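You operate a simulated robot arm through the tools that you are given. There is no shell and no other tool. Be economical: measure what you need, move in short steps, check, and stop when the job is done.

You run a simulated robot arm. Do the job below in one go: nothing can be reset, and whatever is moved stays where it is left.

## Task
Refill the coffee canister from the coffee bag up to the blue line.
Fine: bag back where it stood, lid pressed on again. Set down upright: brown coffee bag.

It is judged by the outcome, as a careful person would: the job done as asked, and still so three seconds after it is handed in. It fails if anything else is knocked over, pushed out of place, dropped, spilled or broken. A push-on lid holds only when it is set on centred and level and pressed home; a screw cap is set on level and turned clockwise until tight.

## Robot
A 6-joint arm with a two-finger parallel gripper, fixed in place. Base frame: the origin is at the foot of the arm, x ahead of it, y to its left, z up. Units: m, degrees, N and s.
With the tool pointing down near the work surface it reaches from about 0.14 to 0.84 m from the base axis. Its first joint turns from -166.0 to 166.0 degrees. Payload 3.91 kg.
The tool frame sits at the grasp point between the pads (the TCP): z along the fingers, y along the line on which they close. The tips reach 0.03 m beyond it. Largest opening 0.11 m; finger width 0.02, thickness 0.01; the body of the gripper, 0.048 by 0.112 m, starts 0.055 m behind the TCP.
Orientation is that of the tool frame in the base frame, as a unit quaternion [x, y, z, w]. With the fingers straight down and closing along the base's y, the tool's x points along the base's -x, its y along +y and its z along -z.

## Interface
- The arm moves only by the tool play_rows. Its argument "rows" is a list of rows, each an object (a shift or turn left out is 0, a gripper value left out holds the last) with "slide": the shift along the base's x, y, z in units of 50 mm (1.0 is 50 mm), a list of three; "dr": the turn, a rotation vector about the base's x, y, z in units of 8 degrees (1.0 is 8 degrees), a list of three; "claw": the finger opening in m, from 0 to 0.11. In form: [{"slide": [dx, dy, dz], "dr": [rx, ry, rz], "claw": claw}, ...]. A call has 1 to 10 rows; each row shifts and turns the commanded pose from where the row before left it. A call with a number of a shift or a turn outside -1 to 1 is refused whole. Rows are played at 5 a second. More than 0.05 m and 8.6 degrees between two rows, or a gripper value outside its range, and nothing of the call is played. A pose out of reach is approached as far as the arm can. The call stops where the force on the tool passes 90 N (or 10 N more than at its start, if that is more) or the arm is blocked; 0.2 s more then pass. Each finger travels about 0.108 m/s and halts on what it meets, pressing with about 36 N; the grip force reading is that of the motor and also rises with nothing between the fingers. The clock runs only during rows and for 0.2 s after the last one: add rows that do not move to give the fingers time. It gives the time, the measured TCP pose, the force on the tool (base axes), the opening and the grip force at its end, in the units of the frame above (readings bear some noise), with the torque about the TCP (base axes, N m) and any sound that the robot's microphone picked up, and new pictures: "views" is both (left out), scene, wrist or none.
- Cameras (640 x 400 px; columns grow to the right, rows downward): "scene" is fixed at [0.3928, -0.656, 1.6427]; the picture's right is [0.98, -0.17, 0.00], its down [-0.07, -0.39, -0.92] and it looks along [0.16, 0.90, -0.40] (base axes); focal length 365 px, centre (320, 200). "wrist" rides on the gripper at [0.077, 0.007, -0.114] in the tool frame; the picture's right is [-0.09, 1.00, 0.00], its down [-0.80, -0.07, -0.59] and it looks along [-0.59, -0.05, 0.80] (tool axes); focal length 270 px, centre (320, 200). There is no depth. A picture from a camera that has moved, and an enlarged one, comes with that camera's place and axes in the base frame and with its lens. The place of the scene camera against the robot may be out by one fixed shift of up to 0.025 m in any direction.
- raise_lower(by): slides the trunk up (or, below 0, down) by that many m; the arm rides with it, the base frame stays. It gives what a move gives, with no picture.
- close_up(camera, box): a new picture of the part [left, top, right, bottom] of that camera's present view, enlarged. The clock stands still meanwhile.
- close_job(): hands the job in; it is judged then, once.

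Work in short steps. Places have to be worked out from the pictures, the camera data and where the tool is seen: move nearer, look again, correct. Check each grasp and each placing, and mend what went wrong. You have 120 turns and 200 pictures in all, those below and enlarged ones among them. Open the gripper and draw the arm clear of the work before you hand the job in, unless the task says otherwise; then end with one line.

The tools are called after "Call:" as name(argument=value, ...) on one line, values as JSON. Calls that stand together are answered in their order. play_rows: Moves the arm, as the interface text tells. Its arguments: {"type":"object","properties":{"rows":{"type":"array","items":{"type":"object","properties":{"slide":{"type":"array","items":{"type":"number"}},"dr":{"type":"array","items":{"type":"number"}},"claw":{"type":"number"}}}},"views":{"type":"string","enum":["both","scene","wrist","none"]}},"required":["rows"]} The other tools are called the same way: raise_lower (by) slides the trunk up or down; close_up (camera, box) takes an enlarged picture of a part of a camera's view; close_job () hands the job in.

At the start:

```text
time: 0.0
eef_pos: [0.2199, 0.2845, 1.305]
tcp_rot: [0.001, 1.0, 0.001, 0.0]
force: [0.5, 0.8, 0.5]
torque: [0.03, -0.01, 0.01]
grip_width: 0.1099
gripper_force: 0.0
trunk travel left (down, up): [-0.475, 0.065]
```

scene: 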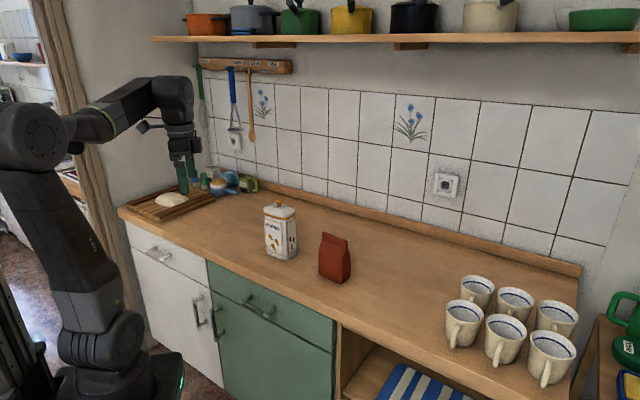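
wrist: 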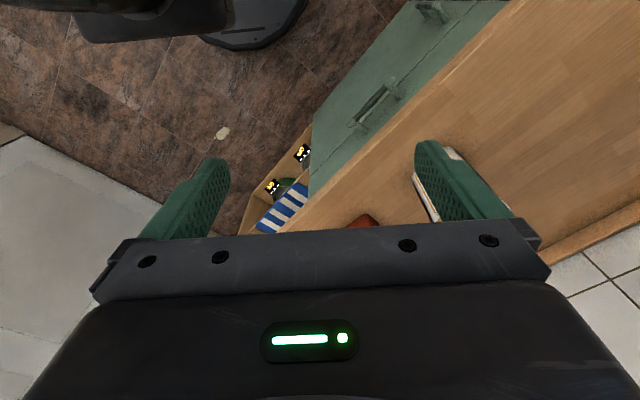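

The scene shows a white canister with lid and a brown-red bag on the counter. I take enlarged pictures of both.

Call:
close_up(camera="scene", box=[240, 180, 380, 300])

Call:
close_up(camera="scene", box=[110, 60, 270, 220])

```text
3.33 times, centred on (310, 240) of scene
camera zoom: at [0.3928, -0.656, 1.6427], right [0.98, -0.17, 0.0], down [-0.07, -0.39, -0.92], along [0.16, 0.9, -0.4], focal length 1217 px, centre (353, 67)
```

zoom: 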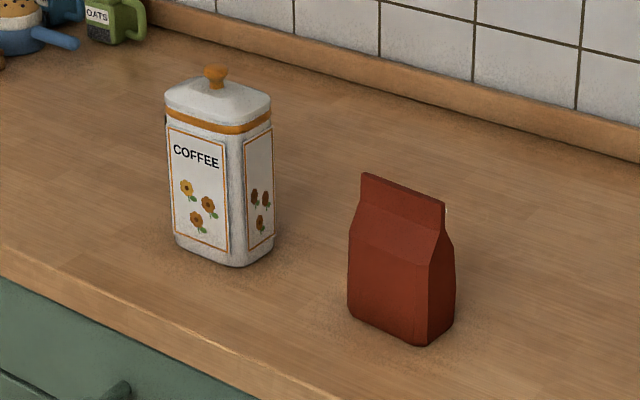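

```text
2.50 times, centred on (190, 140) of scene
camera zoom: at [0.3928, -0.656, 1.6427], right [0.98, -0.17, 0.0], down [-0.07, -0.39, -0.92], along [0.16, 0.9, -0.4], focal length 913 px, centre (645, 350)
```

zoom: 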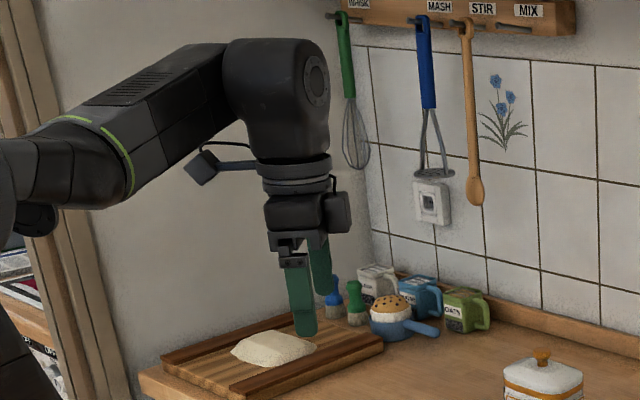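

The TCP shows where I'd expect in the scene. I move towards the canister, staying high, for a wrist view.

Call:
play_rows(rows=[{"slide": [0.8, 0.5, 0.4]}, {"slide": [0.8, 0.8, 0.4]}, {"slide": [0, 0.8, 0.4]}, {"slide": [0, 0.8, 0.4]}, {}])

```text
refused: row 1 steps farther than a row can; nothing moved
```

The total shift per row must stay below 50 mm, so I send smaller steps.

Call:
play_rows(rows=[{"slide": [0.6, 0.5, 0.4]}, {"slide": [0.6, 0.6, 0.4]}, {"slide": [0.4, 0.6, 0.2]}, {"slide": [0, 0.8, 0]}, {"slide": [0, 0.5, 0]}, {}])

```text
time: 1.4
eef_pos: [0.2985, 0.4349, 1.3574]
tcp_rot: [0.0, 1.0, 0.0, 0.0]
force: [-0.5, -0.1, -0.6]
torque: [0.0, 0.0, -0.01]
grip_width: 0.1099
gripper_force: 0.1
trunk travel left (down, up): [-0.475, 0.065]
camera wrist: at [0.2207, 0.441, 1.473], right [0.09, 1.0, 0.0], down [0.8, -0.07, 0.59], along [0.59, -0.05, -0.8], focal length 270 px, centre (320, 200)
```

scene: 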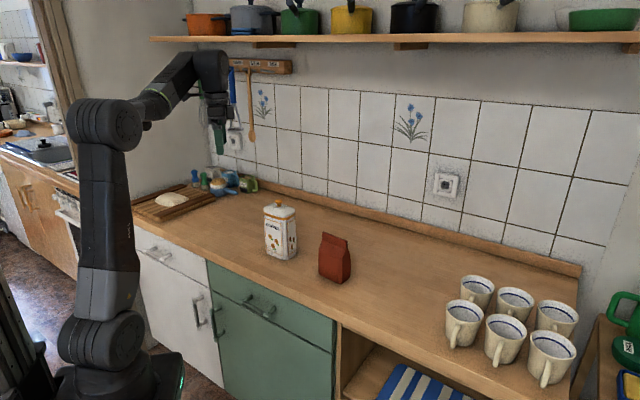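
wrist: 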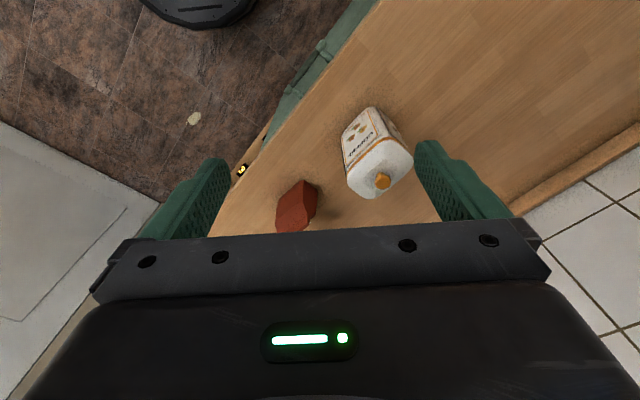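

From two views: canister knob ≈ (0.457, 0.525, 1.115), counter z≈0.90, counter running diagonally; bag ≈ (0.61, 0.335). I turn the tool 45° in yaw and go above the bag for a view of its mouth.

Call:
play_rows(rows=[{"slide": [0.74, -0.42, -0.29], "dr": [0, 0, 0.8]}, {"slide": [0.74, -0.42, -0.29], "dr": [0, 0, 0.8]}, {"slide": [0.74, -0.42, -0.29], "dr": [0, 0, 0.8]}, {"slide": [0.74, -0.42, -0.29], "dr": [0, 0, 0.8]}, {"slide": [0.74, -0.42, -0.29], "dr": [0, 0, 0.8]}, {"slide": [0.74, -0.42, -0.29], "dr": [0, 0, 0.8]}, {"slide": [0.74, -0.42, -0.29], "dr": [0, 0, 0.8]}, {}], views="both")

```text
time: 3.2
eef_pos: [0.5575, 0.2868, 1.255]
tcp_rot: [-0.382, 0.924, 0.0, -0.001]
force: [0.1, 0.3, 0.2]
torque: [0.0, -0.02, 0.0]
grip_width: 0.1099
gripper_force: 0.1
trunk travel left (down, up): [-0.475, 0.065]
camera wrist: at [0.4984, 0.2359, 1.3695], right [-0.64, 0.77, 0.0], down [0.62, 0.52, 0.6], along [0.46, 0.38, -0.8], focal length 270 px, centre (320, 200)
```

scene: 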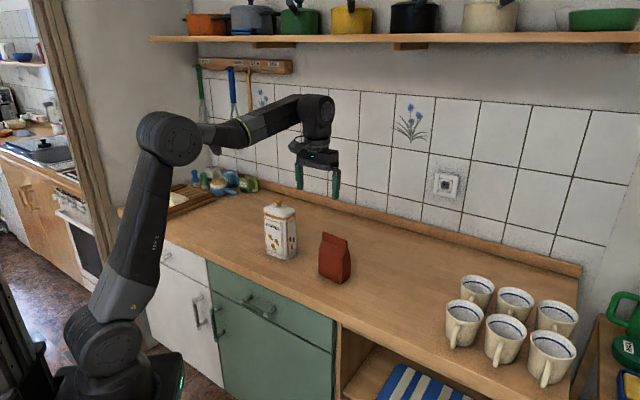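
wrist: 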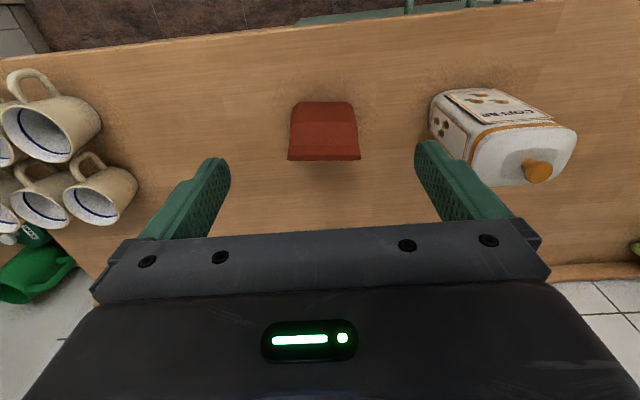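

The bag's ridge lies squarely under the wrist view. I zoom in on the bag top and the canister.

Call:
close_up(camera="wrist", box=[260, 80, 388, 180])

Call:
close_up(camera="wrist", box=[410, 70, 602, 200])

```text
4.00 times, centred on (324, 130) of wrist
camera zoom: at [0.4984, 0.2359, 1.3695], right [-0.64, 0.77, 0.0], down [0.62, 0.52, 0.6], along [0.46, 0.38, -0.8], focal length 1081 px, centre (304, 480)
```

zoom: 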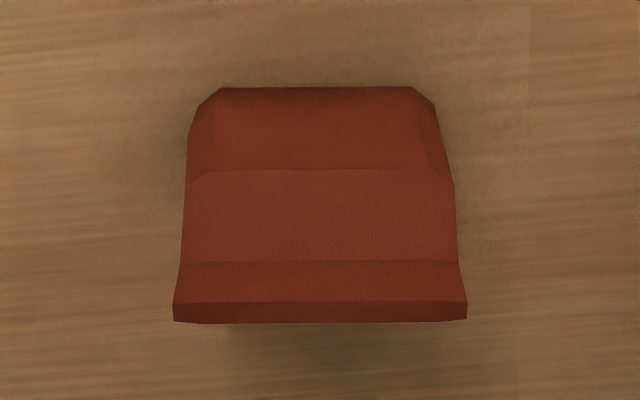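

```text
3.08 times, centred on (506, 135) of wrist
camera zoom: at [0.4984, 0.2359, 1.3695], right [-0.64, 0.77, 0.0], down [0.62, 0.52, 0.6], along [0.46, 0.38, -0.8], focal length 832 px, centre (-252, 400)
```

zoom: 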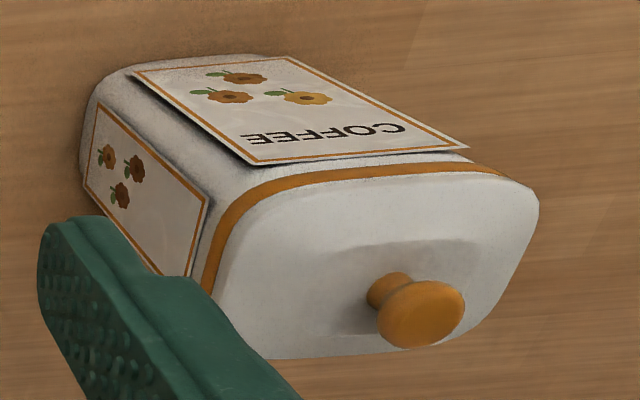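

The bag is about 0.10 wide along the counter, 0.055 thick and 0.15 tall; its top centre is near (0.624, 0.345, 1.05). Two wrist rays put the knob at (0.458, 0.520, 1.11). Lid first: I go above the knob.

Call:
play_rows(rows=[{"slide": [-0.33, 0.777, -0.1]}, {"slide": [-0.33, 0.777, -0.1]}, {"slide": [-0.33, 0.777, -0.1]}, {"slide": [-0.33, 0.777, -0.1]}, {"slide": [-0.33, 0.777, -0.1]}, {"slide": [-0.33, 0.777, -0.1], "claw": 0.06}, {}, {}], views="both")

```text
time: 5.0
eef_pos: [0.4572, 0.5209, 1.2216]
tcp_rot: [-0.382, 0.924, -0.001, 0.0]
force: [-0.3, -0.1, 0.3]
torque: [-0.01, -0.01, 0.03]
grip_width: 0.06
gripper_force: 0.0
trunk travel left (down, up): [-0.475, 0.065]
camera wrist: at [0.397, 0.4704, 1.3367], right [-0.64, 0.77, 0.0], down [0.62, 0.51, 0.59], along [0.46, 0.38, -0.8], focal length 270 px, centre (320, 200)
```

scene: 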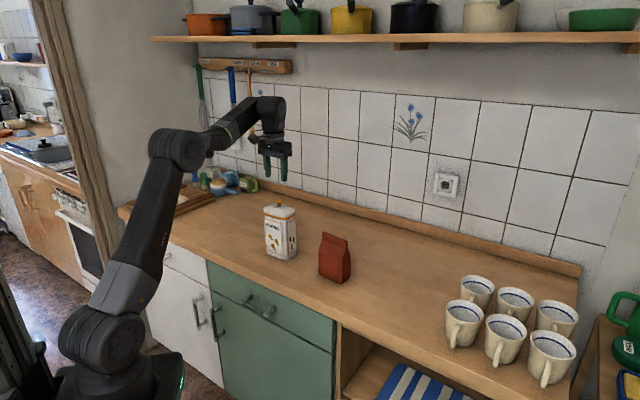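
wrist: 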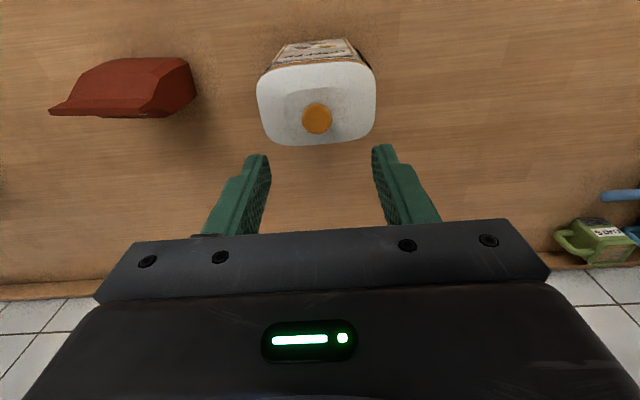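

The knob (Ø≈26 mm) sits at (0.460, 0.520), directly below. I descend to TCP z≈1.127 and look before closing.

Call:
play_rows(rows=[{"slide": [0.05, 0, -0.65]}, {"slide": [0, 0, -0.64]}, {"slide": [0, 0, -0.6]}, {}], views="both")

Call:
close_up(camera="scene", box=[230, 140, 330, 270])

```text
time: 6.0
eef_pos: [0.4605, 0.5197, 1.1285]
tcp_rot: [-0.381, 0.925, -0.001, 0.0]
force: [-0.4, -0.6, -0.6]
torque: [0.0, -0.01, -0.01]
grip_width: 0.0599
gripper_force: 0.1
trunk travel left (down, up): [-0.475, 0.065]
camera wrist: at [0.4009, 0.4697, 1.243], right [-0.64, 0.77, 0.0], down [0.62, 0.51, 0.59], along [0.46, 0.38, -0.8], focal length 270 px, centre (320, 200)
```

scene: 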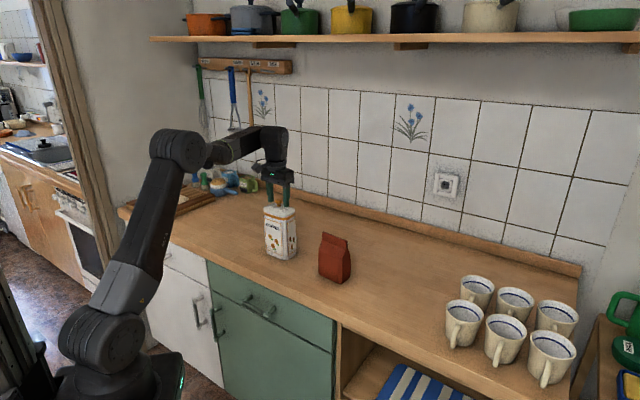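
wrist: 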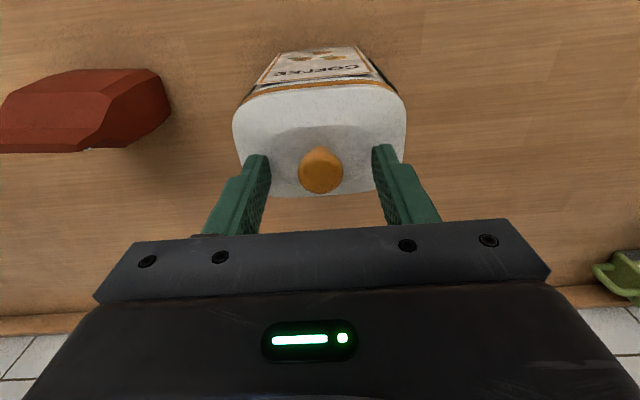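

```text
3.08 times, centred on (280, 205) of scene
camera zoom: at [0.3928, -0.656, 1.6427], right [0.98, -0.17, 0.0], down [-0.07, -0.39, -0.92], along [0.16, 0.9, -0.4], focal length 1124 px, centre (443, 185)
```

zoom: 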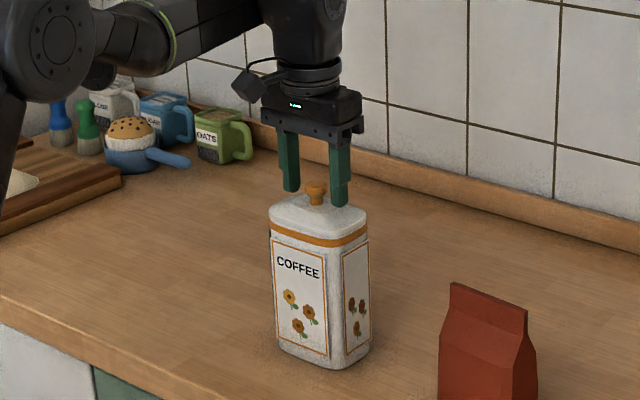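

The knob is centred between the tips, which reach about its middle. I lower 6 mm and close.

Call:
play_rows(rows=[{"slide": [0, 0, -0.13]}, {"claw": 0.02}, {"claw": 0.01}, {"claw": 0.01}, {}], views="wrist")

```text
time: 7.2
eef_pos: [0.461, 0.5201, 1.1229]
tcp_rot: [-0.381, 0.924, 0.001, 0.0]
force: [1.0, 0.6, 0.6]
torque: [0.01, 0.04, -0.02]
grip_width: 0.0252
gripper_force: 35.7
trunk travel left (down, up): [-0.475, 0.065]
heard: snap
camera wrist: at [0.4009, 0.4701, 1.2368], right [-0.64, 0.77, 0.0], down [0.62, 0.51, 0.59], along [0.46, 0.38, -0.8], focal length 270 px, centre (320, 200)
```

wrist: 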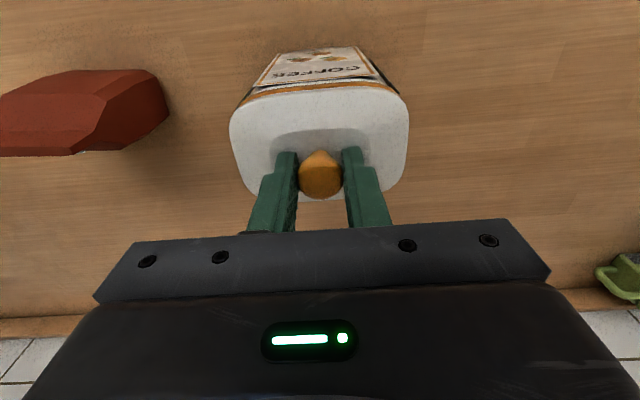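

Knob held at 25 mm opening, with a snap heard (perhaps the lid seal). I lift slowly straight up.

Call:
play_rows(rows=[{"slide": [0, 0, 0.1]}, {"slide": [0, 0, 0.1]}, {"slide": [0, 0, 0.2]}, {"slide": [0, 0, 0.3]}], views="both")

```text
time: 8.2
eef_pos: [0.4621, 0.5178, 1.1581]
tcp_rot: [-0.381, 0.924, -0.001, 0.0]
force: [-0.1, 0.0, -0.7]
torque: [0.01, 0.01, -0.02]
grip_width: 0.025
gripper_force: 36.4
trunk travel left (down, up): [-0.475, 0.065]
camera wrist: at [0.4015, 0.4699, 1.2729], right [-0.64, 0.77, 0.0], down [0.62, 0.51, 0.59], along [0.46, 0.38, -0.8], focal length 270 px, centre (320, 200)
```

scene: 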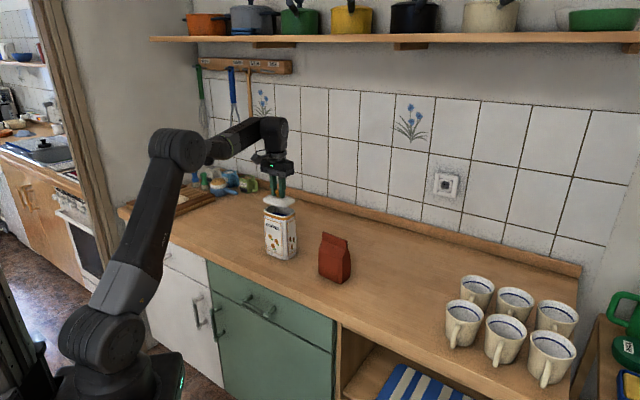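
wrist: 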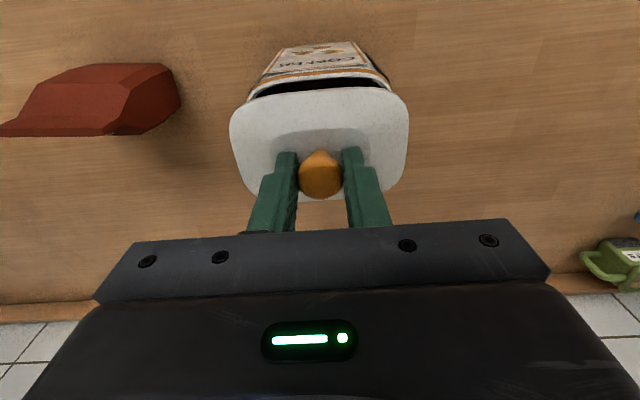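

The lid came off cleanly. I lift it clear, carry it to the free counter left of the canister (≈0.36, 0.64), and look into the canister afterwards.

Call:
play_rows(rows=[{"slide": [0, 0, 0.9]}, {"slide": [-0.5, 0.6, 0]}, {"slide": [-0.5, 0.6, 0]}, {"slide": [-0.5, 0.6, 0]}, {"slide": [-0.5, 0.6, 0]}, {}], views="both")

Call:
close_up(camera="scene", box=[220, 140, 320, 270])

```text
time: 9.6
eef_pos: [0.3609, 0.6379, 1.2029]
tcp_rot: [-0.381, 0.924, 0.0, 0.0]
force: [-0.7, 1.0, -1.1]
torque: [-0.03, -0.03, 0.03]
grip_width: 0.0248
gripper_force: 35.8
trunk travel left (down, up): [-0.475, 0.065]
camera wrist: at [0.3003, 0.5883, 1.3183], right [-0.64, 0.77, 0.0], down [0.62, 0.51, 0.59], along [0.46, 0.38, -0.8], focal length 270 px, centre (320, 200)
```

scene: 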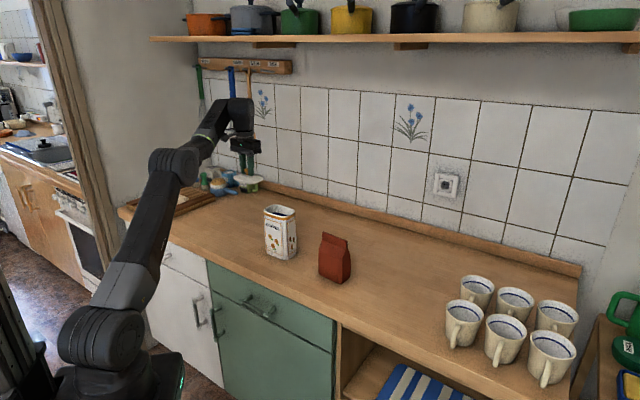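
wrist: 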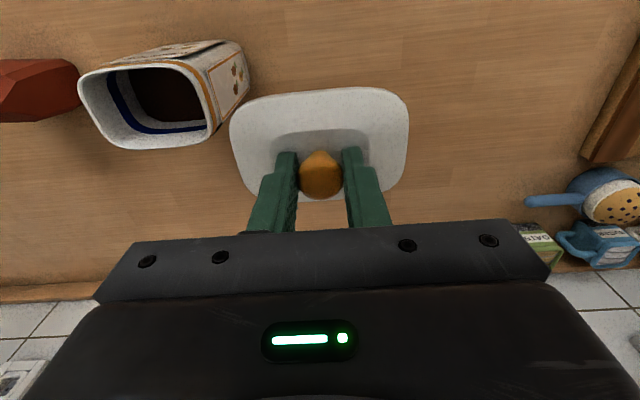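

```text
3.08 times, centred on (270, 205) of scene
camera zoom: at [0.3928, -0.656, 1.6427], right [0.98, -0.17, 0.0], down [-0.07, -0.39, -0.92], along [0.16, 0.9, -0.4], focal length 1124 px, centre (474, 185)
```

zoom: 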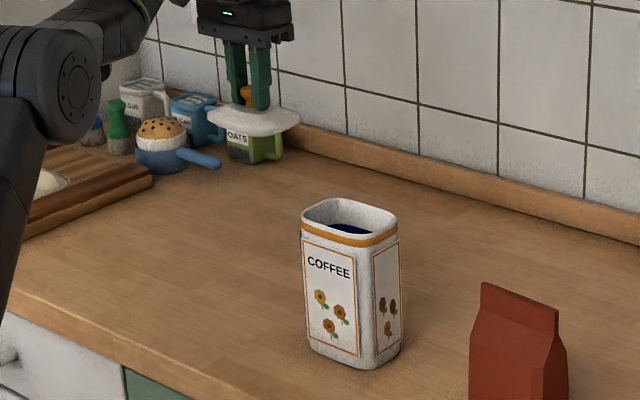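

The blue line is visible inside, with the coffee well below it. I look closer at the canister and start lowering the lid.

Call:
close_up(camera="wrist", box=[60, 30, 260, 160])

Call:
play_rows(rows=[{"slide": [0, 0, -0.95]}, {"slide": [0, 0, -0.95]}, {"slide": [0, 0, -0.95]}, {"slide": [0, 0, -0.95]}, {"slide": [0, 0, -0.2]}, {}], views="scene")

Call:
close_up(camera="scene", box=[220, 180, 320, 270])

```text
3.08 times, centred on (160, 95) of wrist
camera zoom: at [0.3003, 0.5883, 1.3183], right [-0.64, 0.77, 0.0], down [0.62, 0.51, 0.59], along [0.46, 0.38, -0.8], focal length 832 px, centre (812, 523)
```

zoom: 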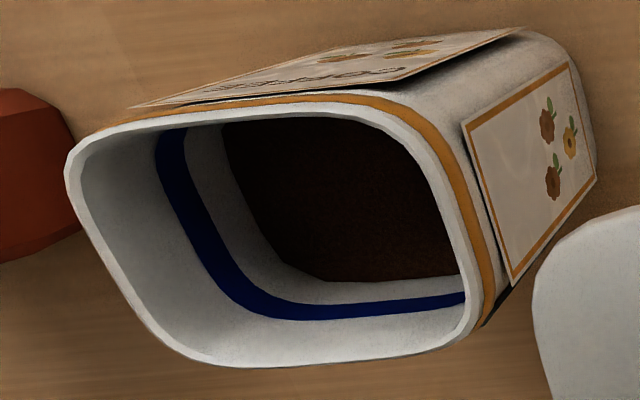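

```text
time: 11.0
eef_pos: [0.3598, 0.6412, 1.0035]
tcp_rot: [-0.381, 0.924, 0.0, -0.001]
force: [0.2, 0.0, 0.3]
torque: [-0.04, -0.01, 0.03]
grip_width: 0.0247
gripper_force: 36.3
trunk travel left (down, up): [-0.475, 0.065]
```

scene: 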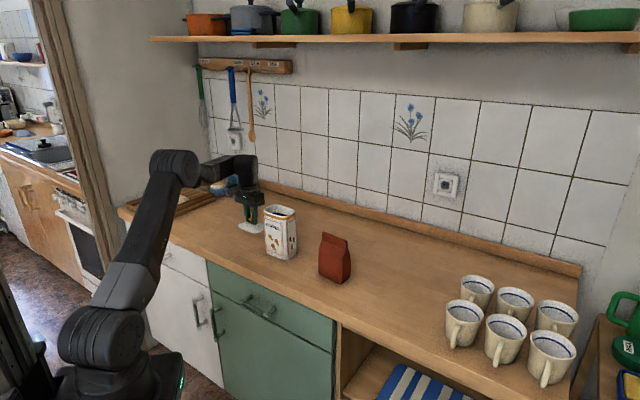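

```text
4.44 times, centred on (270, 225) of scene
camera zoom: at [0.3928, -0.656, 1.6427], right [0.98, -0.17, 0.0], down [-0.07, -0.39, -0.92], along [0.16, 0.9, -0.4], focal length 1623 px, centre (542, 89)
```

zoom: 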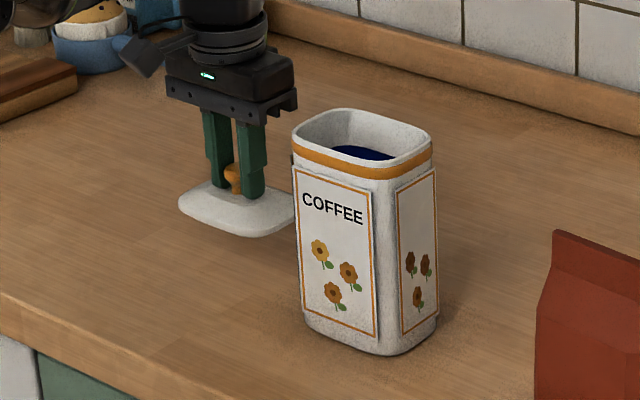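

Lid is still above the counter; I lower in small steps and watch the force.

Call:
play_rows(rows=[{"slide": [0, 0, -0.2]}, {"slide": [0, 0, -0.2]}, {"slide": [0, 0, -0.1]}, {}], views="none")

Call:
close_up(camera="scene", box=[220, 180, 320, 270])

```text
time: 12.0
eef_pos: [0.3611, 0.6409, 0.9774]
tcp_rot: [-0.381, 0.925, -0.001, 0.0]
force: [-1.0, 0.4, -1.4]
torque: [0.0, 0.0, -0.01]
grip_width: 0.025
gripper_force: 35.8
trunk travel left (down, up): [-0.475, 0.065]
```

```text
4.44 times, centred on (270, 225) of scene
camera zoom: at [0.3928, -0.656, 1.6427], right [0.98, -0.17, 0.0], down [-0.07, -0.39, -0.92], along [0.16, 0.9, -0.4], focal length 1623 px, centre (542, 89)
```

zoom: 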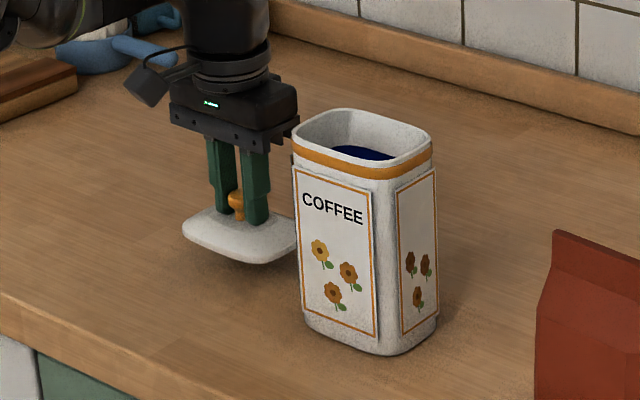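

Call:
play_rows(rows=[{"slide": [0, 0, -0.15]}, {"slide": [0, 0, -0.15]}, {"slide": [0, 0, -0.1]}, {}], views="none")

Call:
close_up(camera="scene", box=[220, 180, 320, 270])

```text
time: 13.0
eef_pos: [0.3622, 0.6406, 0.9582]
tcp_rot: [-0.381, 0.925, 0.0, 0.0]
force: [0.8, 0.2, -1.4]
torque: [-0.02, -0.01, 0.01]
grip_width: 0.0247
gripper_force: 36.4
trunk travel left (down, up): [-0.475, 0.065]
```

```text
4.44 times, centred on (270, 225) of scene
camera zoom: at [0.3928, -0.656, 1.6427], right [0.98, -0.17, 0.0], down [-0.07, -0.39, -0.92], along [0.16, 0.9, -0.4], focal length 1623 px, centre (542, 89)
```

zoom: 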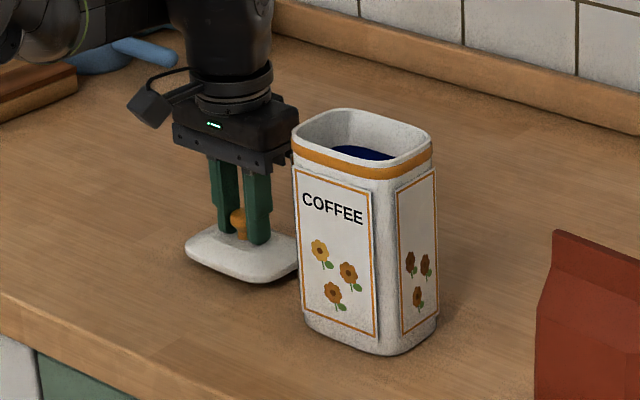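

Still no contact; I continue by small steps.

Call:
play_rows(rows=[{"slide": [0, 0, -0.06]}, {"slide": [0, 0, -0.06]}, {}], views="none")

Call:
close_up(camera="scene", box=[240, 210, 300, 250])

```text
time: 13.8
eef_pos: [0.3611, 0.6405, 0.9517]
tcp_rot: [-0.382, 0.924, 0.0, 0.0]
force: [-0.4, -0.6, 4.2]
torque: [-0.04, 0.03, 0.04]
grip_width: 0.0248
gripper_force: 35.5
trunk travel left (down, up): [-0.475, 0.065]
```

```text
10.00 times, centred on (270, 230) of scene
camera zoom: at [0.3928, -0.656, 1.6427], right [0.98, -0.17, 0.0], down [-0.07, -0.39, -0.92], along [0.16, 0.9, -0.4], focal length 3652 px, centre (820, -100)
```

zoom: 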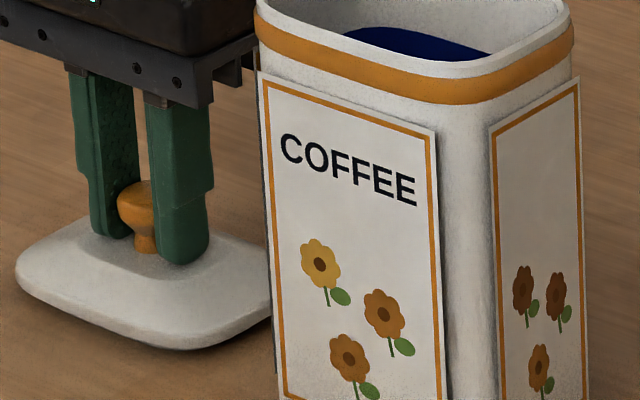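

Force 4–5 N: the lid rests on the counter (TCP z 0.951). I release and rise.

Call:
play_rows(rows=[{"claw": 0.05}, {"claw": 0.05}, {"slide": [0, 0, 0.5]}, {"slide": [0, 0, 0.9]}, {"slide": [0, 0, 0.9]}, {"slide": [0, 0, 0.9]}, {"slide": [0, 0, 0.9]}, {}], views="both")

```text
time: 15.6
eef_pos: [0.3615, 0.6424, 1.1571]
tcp_rot: [-0.38, 0.925, 0.001, 0.0]
force: [1.1, -0.4, 0.4]
torque: [-0.01, 0.02, -0.01]
grip_width: 0.05
gripper_force: 0.0
trunk travel left (down, up): [-0.475, 0.065]
camera wrist: at [0.3011, 0.5911, 1.272], right [-0.64, 0.77, 0.0], down [0.62, 0.51, 0.59], along [0.46, 0.38, -0.8], focal length 270 px, centre (320, 200)
```

scene: 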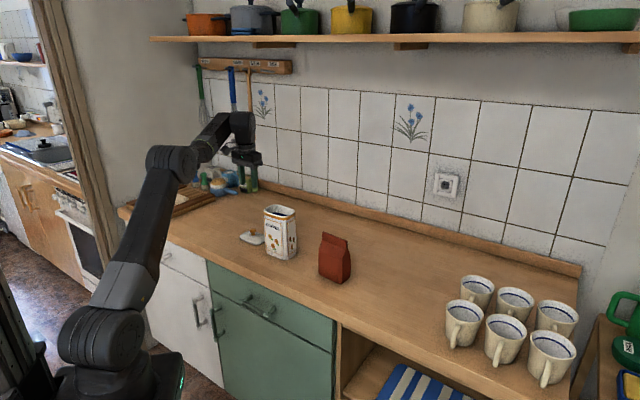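
wrist: 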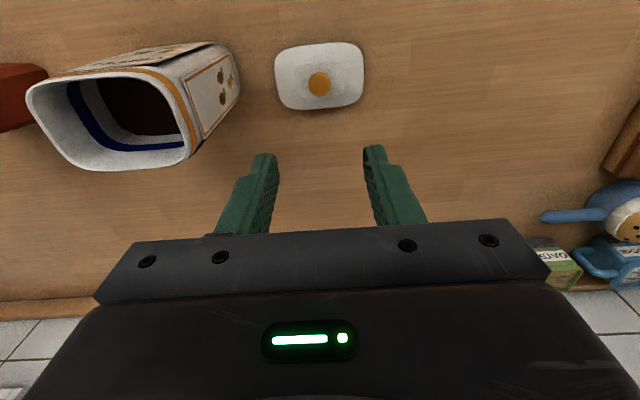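

Lid sits level on the counter. I rise and move over the canister to record its opening and present level.

Call:
play_rows(rows=[{"slide": [0, 0, 0.9]}, {"slide": [0, 0, 0.9]}, {"slide": [0.4, -0.6, 0.3]}, {"slide": [0.4, -0.6, 0.3]}, {"slide": [0.4, -0.6, 0.2]}, {"slide": [0.3, -0.6, 0.2]}, {"slide": [0, -0.4, 0]}, {}], views="wrist")

Call:
close_up(camera="wrist", box=[240, 60, 400, 180])

```text
time: 17.4
eef_pos: [0.4335, 0.496, 1.2727]
tcp_rot: [-0.382, 0.924, 0.0, 0.0]
force: [-0.1, 0.9, 0.7]
torque: [-0.03, 0.03, -0.01]
grip_width: 0.0503
gripper_force: 0.2
out of reach, approached as far as the arm can: row 2, 3
trunk travel left (down, up): [-0.475, 0.065]
camera wrist: at [0.3742, 0.4458, 1.3871], right [-0.64, 0.77, 0.0], down [0.62, 0.51, 0.59], along [0.46, 0.38, -0.8], focal length 270 px, centre (320, 200)
```

wrist: 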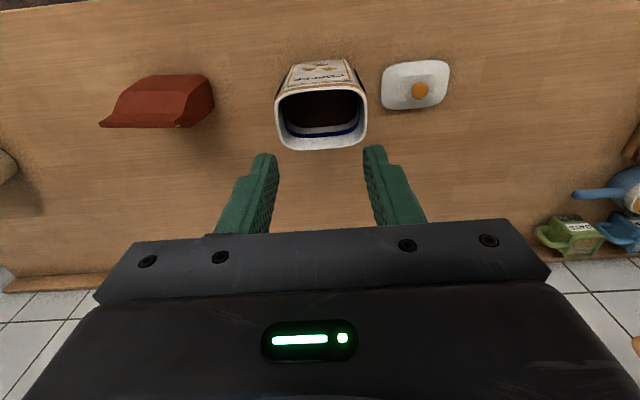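

```text
3.33 times, centred on (320, 120) of wrist
camera zoom: at [0.3742, 0.4458, 1.3871], right [-0.64, 0.77, 0.0], down [0.62, 0.51, 0.59], along [0.46, 0.38, -0.8], focal length 901 px, centre (320, 467)
```

zoom: 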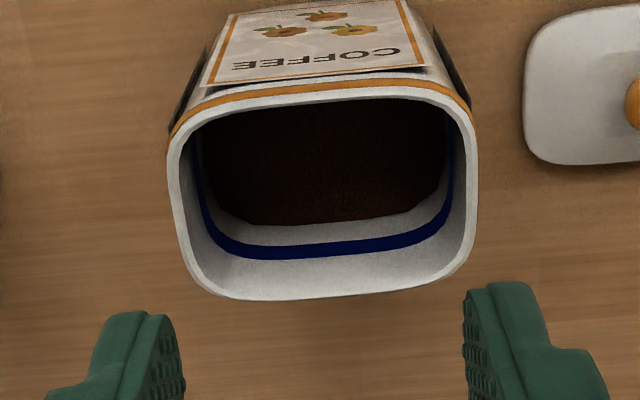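

Opening centre ≈ (0.460, 0.517), rim z≈1.08, blue line ≈2 cm below the rim and the coffee ≈2.7 cm below the line. For the bag I'll grip across its thickness from its right side, so I swing there and yaw the tool.

Call:
play_rows(rows=[{"slide": [0.4, -0.33, 0], "dr": [0, 0, -0.99], "claw": 0.1}, {"slide": [0.4, -0.33, 0], "dr": [0, 0, -0.99]}, {"slide": [0.4, -0.33, 0], "dr": [0, 0, -0.99]}, {"slide": [0.4, -0.33, 0], "dr": [0, 0, -0.99]}, {"slide": [0.4, -0.33, 0], "dr": [0, 0, -0.99]}, {"slide": [0.4, -0.33, 0], "dr": [0, 0, -0.99]}, {"slide": [0.4, -0.33, 0], "dr": [0, 0, -0.99]}, {"slide": [0.4, -0.33, 0], "dr": [0, 0, -0.99]}, {"slide": [0.4, -0.33, 0], "dr": [0, 0, -0.99]}, {"slide": [0.4, -0.33, 0], "dr": [0, 0, -0.99]}], views="none")

Call:
play_rows(rows=[{"dr": [0, 0, -0.99]}, {"dr": [0, 0, -1]}, {}], views="both")

```text
time: 19.6
eef_pos: [0.6317, 0.329, 1.2666]
tcp_rot: [0.297, 0.955, 0.001, 0.001]
force: [0.3, 0.1, 0.0]
torque: [0.02, 0.01, 0.01]
grip_width: 0.1001
gripper_force: 0.1
out of reach, approached as far as the arm can: row 10
trunk travel left (down, up): [-0.475, 0.065]
```

```text
time: 20.4
eef_pos: [0.6303, 0.3296, 1.2654]
tcp_rot: [0.426, 0.905, 0.001, 0.001]
force: [0.5, 0.5, 0.2]
torque: [0.03, 0.01, 0.01]
grip_width: 0.0999
gripper_force: 0.1
trunk travel left (down, up): [-0.475, 0.065]
camera wrist: at [0.5861, 0.3928, 1.3817], right [0.82, 0.57, 0.0], down [0.46, -0.66, 0.59], along [0.34, -0.49, -0.8], focal length 270 px, centre (320, 200)
```

scene: 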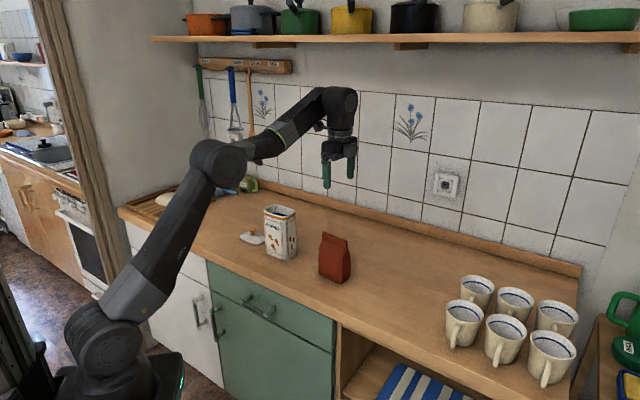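
wrist: 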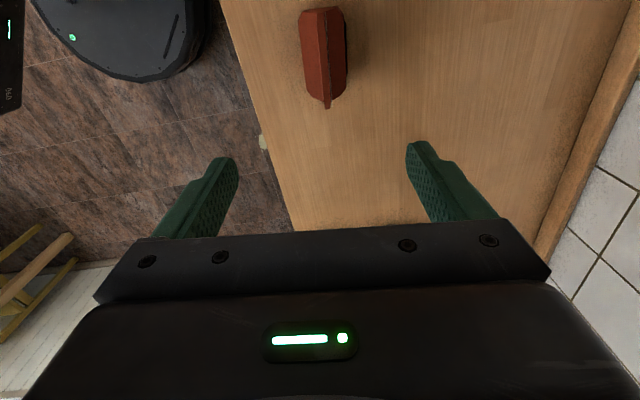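

Yaw is -50.4°, matching the bag. I zoom on the bag from this side to refine its place.

Call:
close_up(camera="wrist", box=[244, 0, 404, 120])

```text
3.33 times, centred on (324, 60) of wrist
camera zoom: at [0.5861, 0.3928, 1.3817], right [0.82, 0.57, 0.0], down [0.46, -0.66, 0.59], along [0.34, -0.49, -0.8], focal length 901 px, centre (307, 667)
```

zoom: 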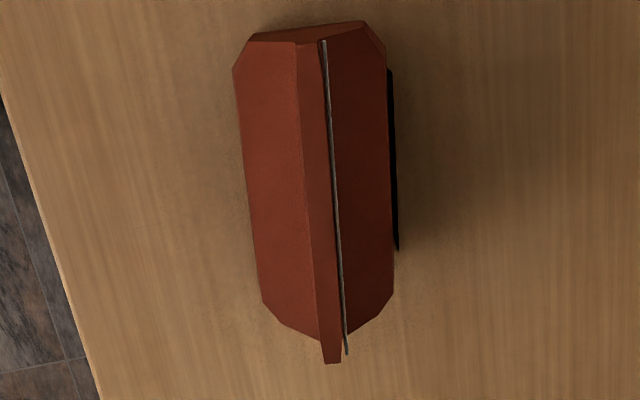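

Bag top centre (0.624, 0.347), width axis (0.64,-0.77). A thin grey strip shows on the fin; I'll check it later. Now I tilt the tool 60° so that it points at the bag's right side from slightly above.

Call:
play_rows(rows=[{"slide": [0.02, 0, -0.25], "dr": [0.722, 0.6, 0]}, {"slide": [0.02, 0, -0.25], "dr": [0.722, 0.6, 0]}, {"slide": [0.02, 0, -0.25], "dr": [0.722, 0.6, 0]}, {"slide": [0.02, 0, -0.25], "dr": [0.722, 0.6, 0]}, {"slide": [0.02, 0, -0.25], "dr": [0.722, 0.6, 0]}, {"slide": [0.02, 0, -0.25], "dr": [0.722, 0.6, 0]}, {"slide": [0.02, 0, -0.25], "dr": [0.722, 0.6, 0]}, {"slide": [0.02, 0, -0.25], "dr": [0.722, 0.6, 0]}, {}], views="both")

```text
time: 22.4
eef_pos: [0.6396, 0.3301, 1.1674]
tcp_rot: [0.368, 0.783, 0.213, -0.455]
force: [-0.1, 0.5, 0.0]
torque: [0.01, -0.04, 0.01]
grip_width: 0.0999
gripper_force: 0.1
trunk travel left (down, up): [-0.475, 0.065]
camera wrist: at [0.6829, 0.2861, 1.2912], right [0.79, 0.6, -0.08], down [0.53, -0.75, -0.4], along [-0.3, 0.28, -0.91], focal length 270 px, centre (320, 200)
```

scene: 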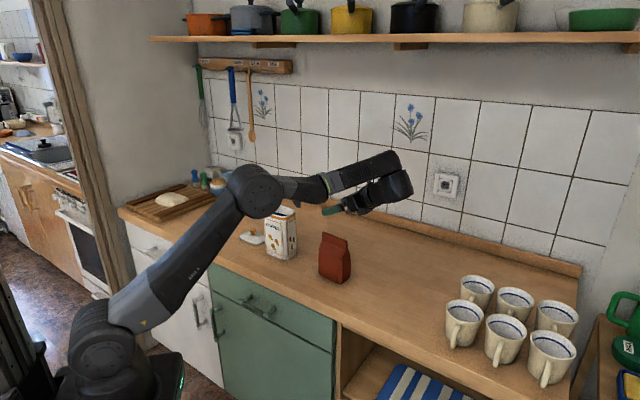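
wrist: 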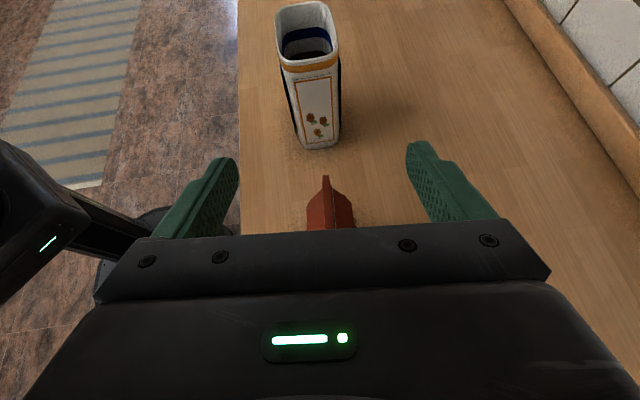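

The fingers straddle the bag's plane, with the bag centred. I descend halfway and check.

Call:
play_rows(rows=[{"slide": [0, 0, -0.7]}, {"slide": [0, 0, -0.7]}, {"slide": [0, 0, -0.6]}, {}], views="both")

Call:
close_up(camera="scene", box=[300, 170, 440, 300])

```text
time: 23.4
eef_pos: [0.6404, 0.3288, 1.0685]
tcp_rot: [0.368, 0.784, 0.213, -0.452]
force: [0.1, -0.2, -0.3]
torque: [0.0, -0.02, 0.01]
grip_width: 0.1
gripper_force: 0.1
trunk travel left (down, up): [-0.475, 0.065]
camera wrist: at [0.6831, 0.2863, 1.1923], right [0.79, 0.6, -0.08], down [0.53, -0.75, -0.4], along [-0.3, 0.28, -0.91], focal length 270 px, centre (320, 200)
```

scene: 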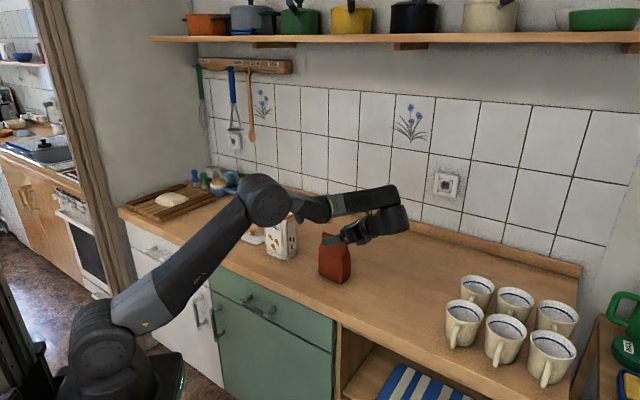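
wrist: 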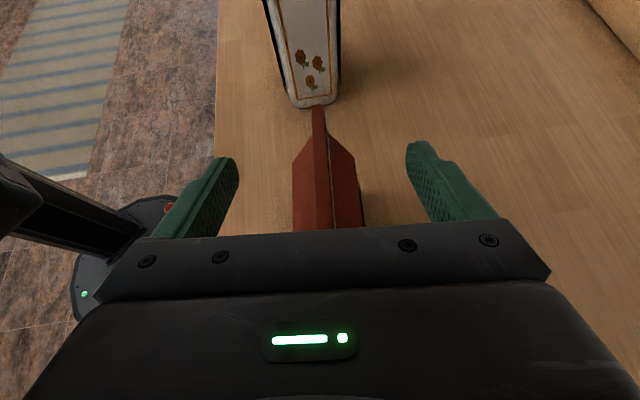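

```text
3.08 times, centred on (370, 235) of scene
camera zoom: at [0.3928, -0.656, 1.6427], right [0.98, -0.17, 0.0], down [-0.07, -0.39, -0.92], along [0.16, 0.9, -0.4], focal length 1124 px, centre (166, 92)
```

zoom: 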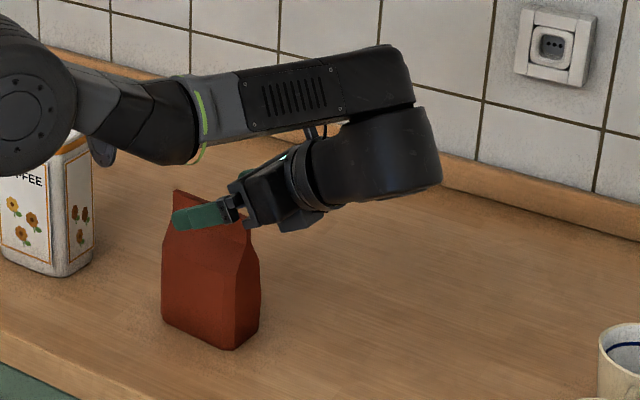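

Clear so far, bag between the fingers. I lower to grip height (z≈0.977).

Call:
play_rows(rows=[{"slide": [0, 0, -0.6]}, {"slide": [0, 0, -0.6]}, {"slide": [0, 0, -0.6]}, {}], views="both")

Call:
close_up(camera="scene", box=[300, 190, 440, 300])

```text
time: 24.4
eef_pos: [0.6399, 0.3294, 0.9791]
tcp_rot: [0.368, 0.783, 0.213, -0.453]
force: [0.3, 0.2, -0.3]
torque: [0.0, 0.0, -0.01]
grip_width: 0.0998
gripper_force: 0.0
trunk travel left (down, up): [-0.475, 0.065]
camera wrist: at [0.6842, 0.2862, 1.1026], right [0.79, 0.6, -0.08], down [0.53, -0.75, -0.4], along [-0.3, 0.28, -0.91], focal length 270 px, centre (320, 200)
```

scene: 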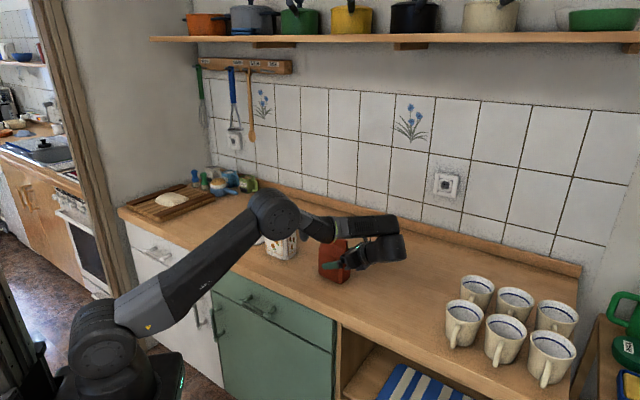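
wrist: 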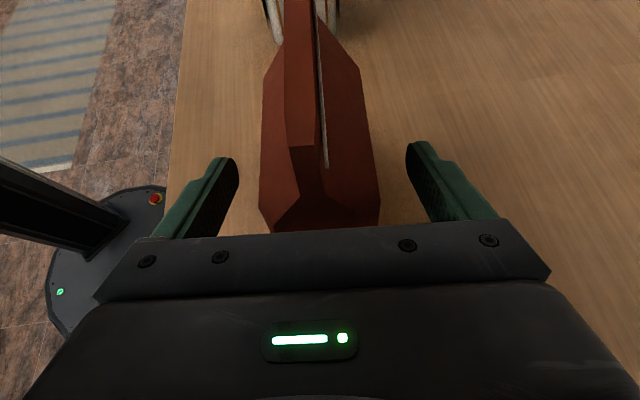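

```text
3.64 times, centred on (370, 245) of scene
camera zoom: at [0.3928, -0.656, 1.6427], right [0.98, -0.17, 0.0], down [-0.07, -0.39, -0.92], along [0.16, 0.9, -0.4], focal length 1328 px, centre (138, 36)
```

zoom: 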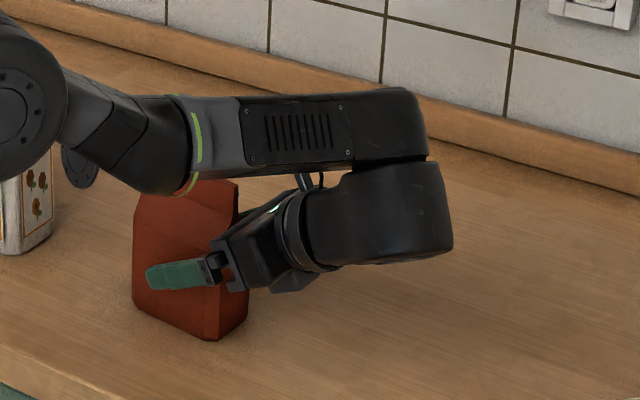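

Fingers straddle the bag with room on both sides. I zoom in on the fin to see how the bag opens.

Call:
close_up(camera="wrist", box=[240, 0, 400, 230])

```text
1.74 times, centred on (320, 115) of wrist
camera zoom: at [0.6842, 0.2862, 1.1026], right [0.79, 0.6, -0.08], down [0.53, -0.75, -0.4], along [-0.3, 0.28, -0.91], focal length 470 px, centre (320, 348)
```

zoom: 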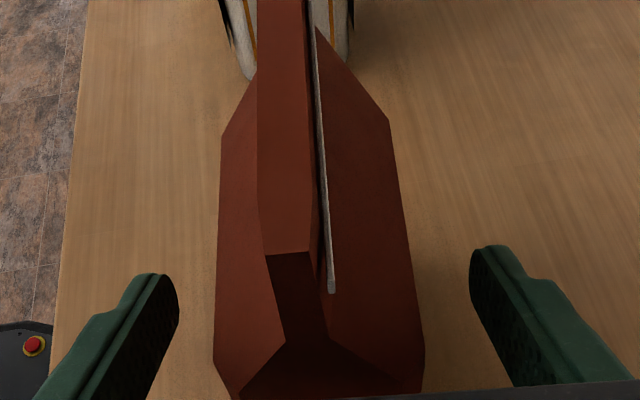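

The bag is open-fin with a wire tie behind it. I shift 2 mm to centre and close on it.

Call:
play_rows(rows=[{"slide": [-0.03, -0.025, 0], "claw": 0.08}, {"claw": 0.065}, {"claw": 0.05}, {"claw": 0.035}, {"claw": 0.035}, {}], views="wrist")

```text
time: 25.8
eef_pos: [0.6392, 0.3266, 0.9773]
tcp_rot: [0.368, 0.784, 0.213, -0.453]
force: [0.9, -0.5, 1.2]
torque: [0.02, 0.02, 0.0]
grip_width: 0.0593
gripper_force: 35.8
trunk travel left (down, up): [-0.475, 0.065]
camera wrist: at [0.682, 0.2851, 1.1025], right [0.79, 0.6, -0.08], down [0.53, -0.75, -0.4], along [-0.3, 0.28, -0.91], focal length 270 px, centre (320, 200)
```

wrist: 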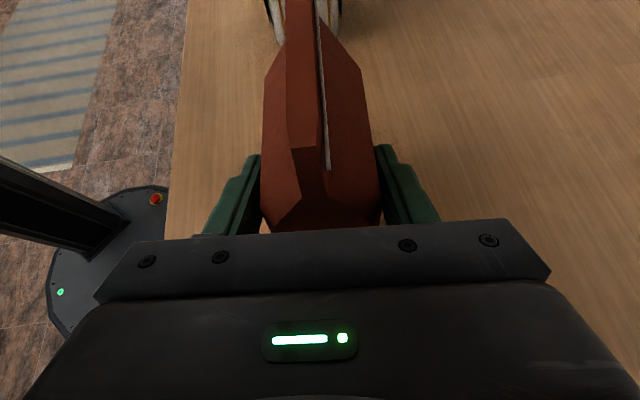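

Gripped at 59 mm with full force. I lift 3 cm and check the weight.

Call:
play_rows(rows=[{"slide": [0, 0, 0.2]}, {"slide": [0, 0, 0.4]}, {}], views="both")

```text
time: 26.6
eef_pos: [0.6365, 0.3295, 1.0085]
tcp_rot: [0.368, 0.784, 0.212, -0.454]
force: [0.5, 0.8, -1.0]
torque: [-0.05, -0.03, 0.02]
grip_width: 0.0593
gripper_force: 35.8
trunk travel left (down, up): [-0.475, 0.065]
camera wrist: at [0.6813, 0.2858, 1.1319], right [0.79, 0.6, -0.08], down [0.53, -0.75, -0.4], along [-0.3, 0.28, -0.91], focal length 270 px, centre (320, 200)
```

scene: 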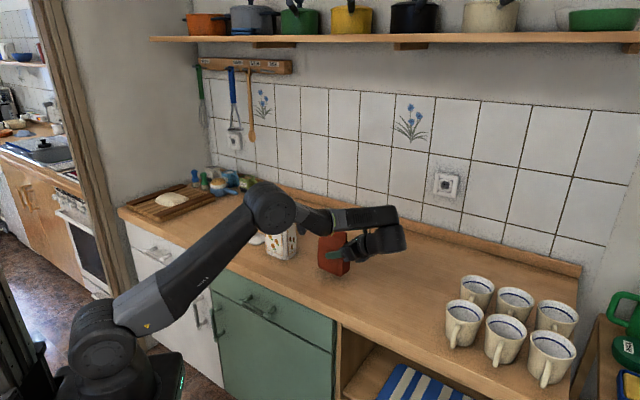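
wrist: 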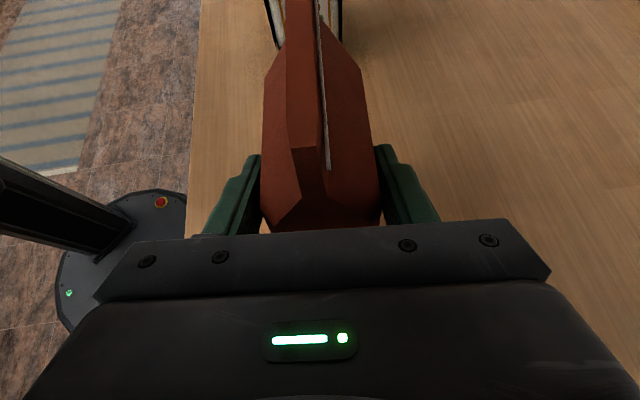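

Bag lifted securely. I raise the trunk 6 cm, which gives the arm more height for pouring.

Call:
raise_lower(by=0.06)

```text
time: 27.6
eef_pos: [0.6364, 0.3286, 1.068]
tcp_rot: [0.367, 0.784, 0.212, -0.454]
force: [0.3, 0.0, -1.2]
torque: [-0.02, 0.0, 0.03]
grip_width: 0.0596
gripper_force: 35.9
trunk travel left (down, up): [-0.535, 0.005]
```

Now I bring the bag up and beside/above the canister with a mild 30° tilt only.

Call:
play_rows(rows=[{"slide": [0, 0, 0.95]}, {"slide": [0, 0, 0.95]}, {"slide": [-0.46, 0.45, 0.24], "dr": [-0.72, -0.6, 0]}, {"slide": [-0.46, 0.45, 0.24], "dr": [-0.72, -0.6, 0]}, {"slide": [-0.46, 0.45, 0.24], "dr": [-0.72, -0.6, 0]}, {"slide": [-0.46, 0.45, 0.24], "dr": [-0.72, -0.6, 0]}, {}], views="both")

Call:
close_up(camera="scene", box=[230, 120, 390, 270])

```text
time: 29.2
eef_pos: [0.5466, 0.4172, 1.2104]
tcp_rot: [0.41, 0.874, 0.11, -0.235]
force: [0.1, 0.9, -2.2]
torque: [-0.03, -0.03, 0.01]
grip_width: 0.0594
gripper_force: 36.6
trunk travel left (down, up): [-0.535, 0.005]
camera wrist: at [0.5448, 0.4289, 1.3483], right [0.82, 0.58, -0.04], down [0.58, -0.81, 0.11], along [0.03, -0.12, -0.99], focal length 270 px, centre (320, 200)
```

scene: 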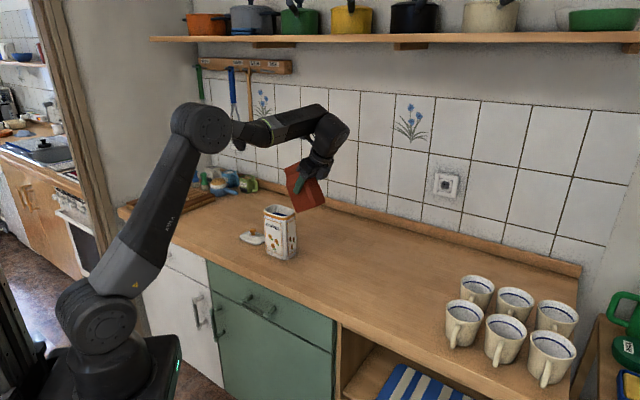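
wrist: 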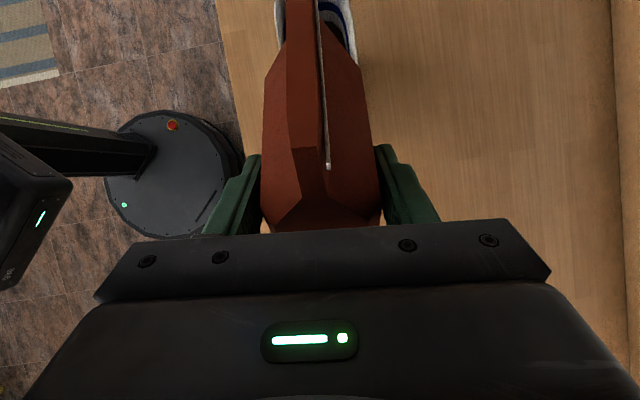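

```text
2.67 times, centred on (310, 195) of scene
camera zoom: at [0.3928, -0.656, 1.6427], right [0.98, -0.17, 0.0], down [-0.07, -0.39, -0.92], along [0.16, 0.9, -0.4], focal length 974 px, centre (347, 213)
```

zoom: 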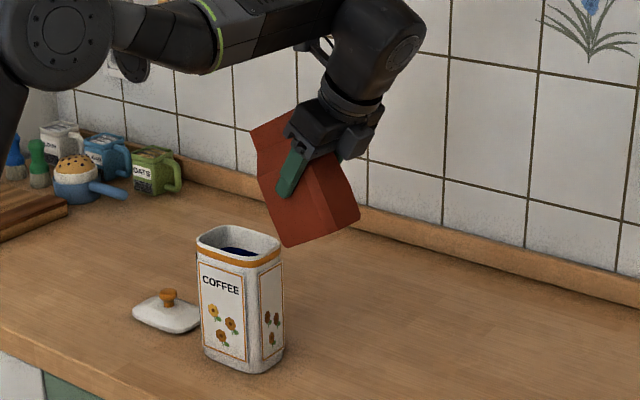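

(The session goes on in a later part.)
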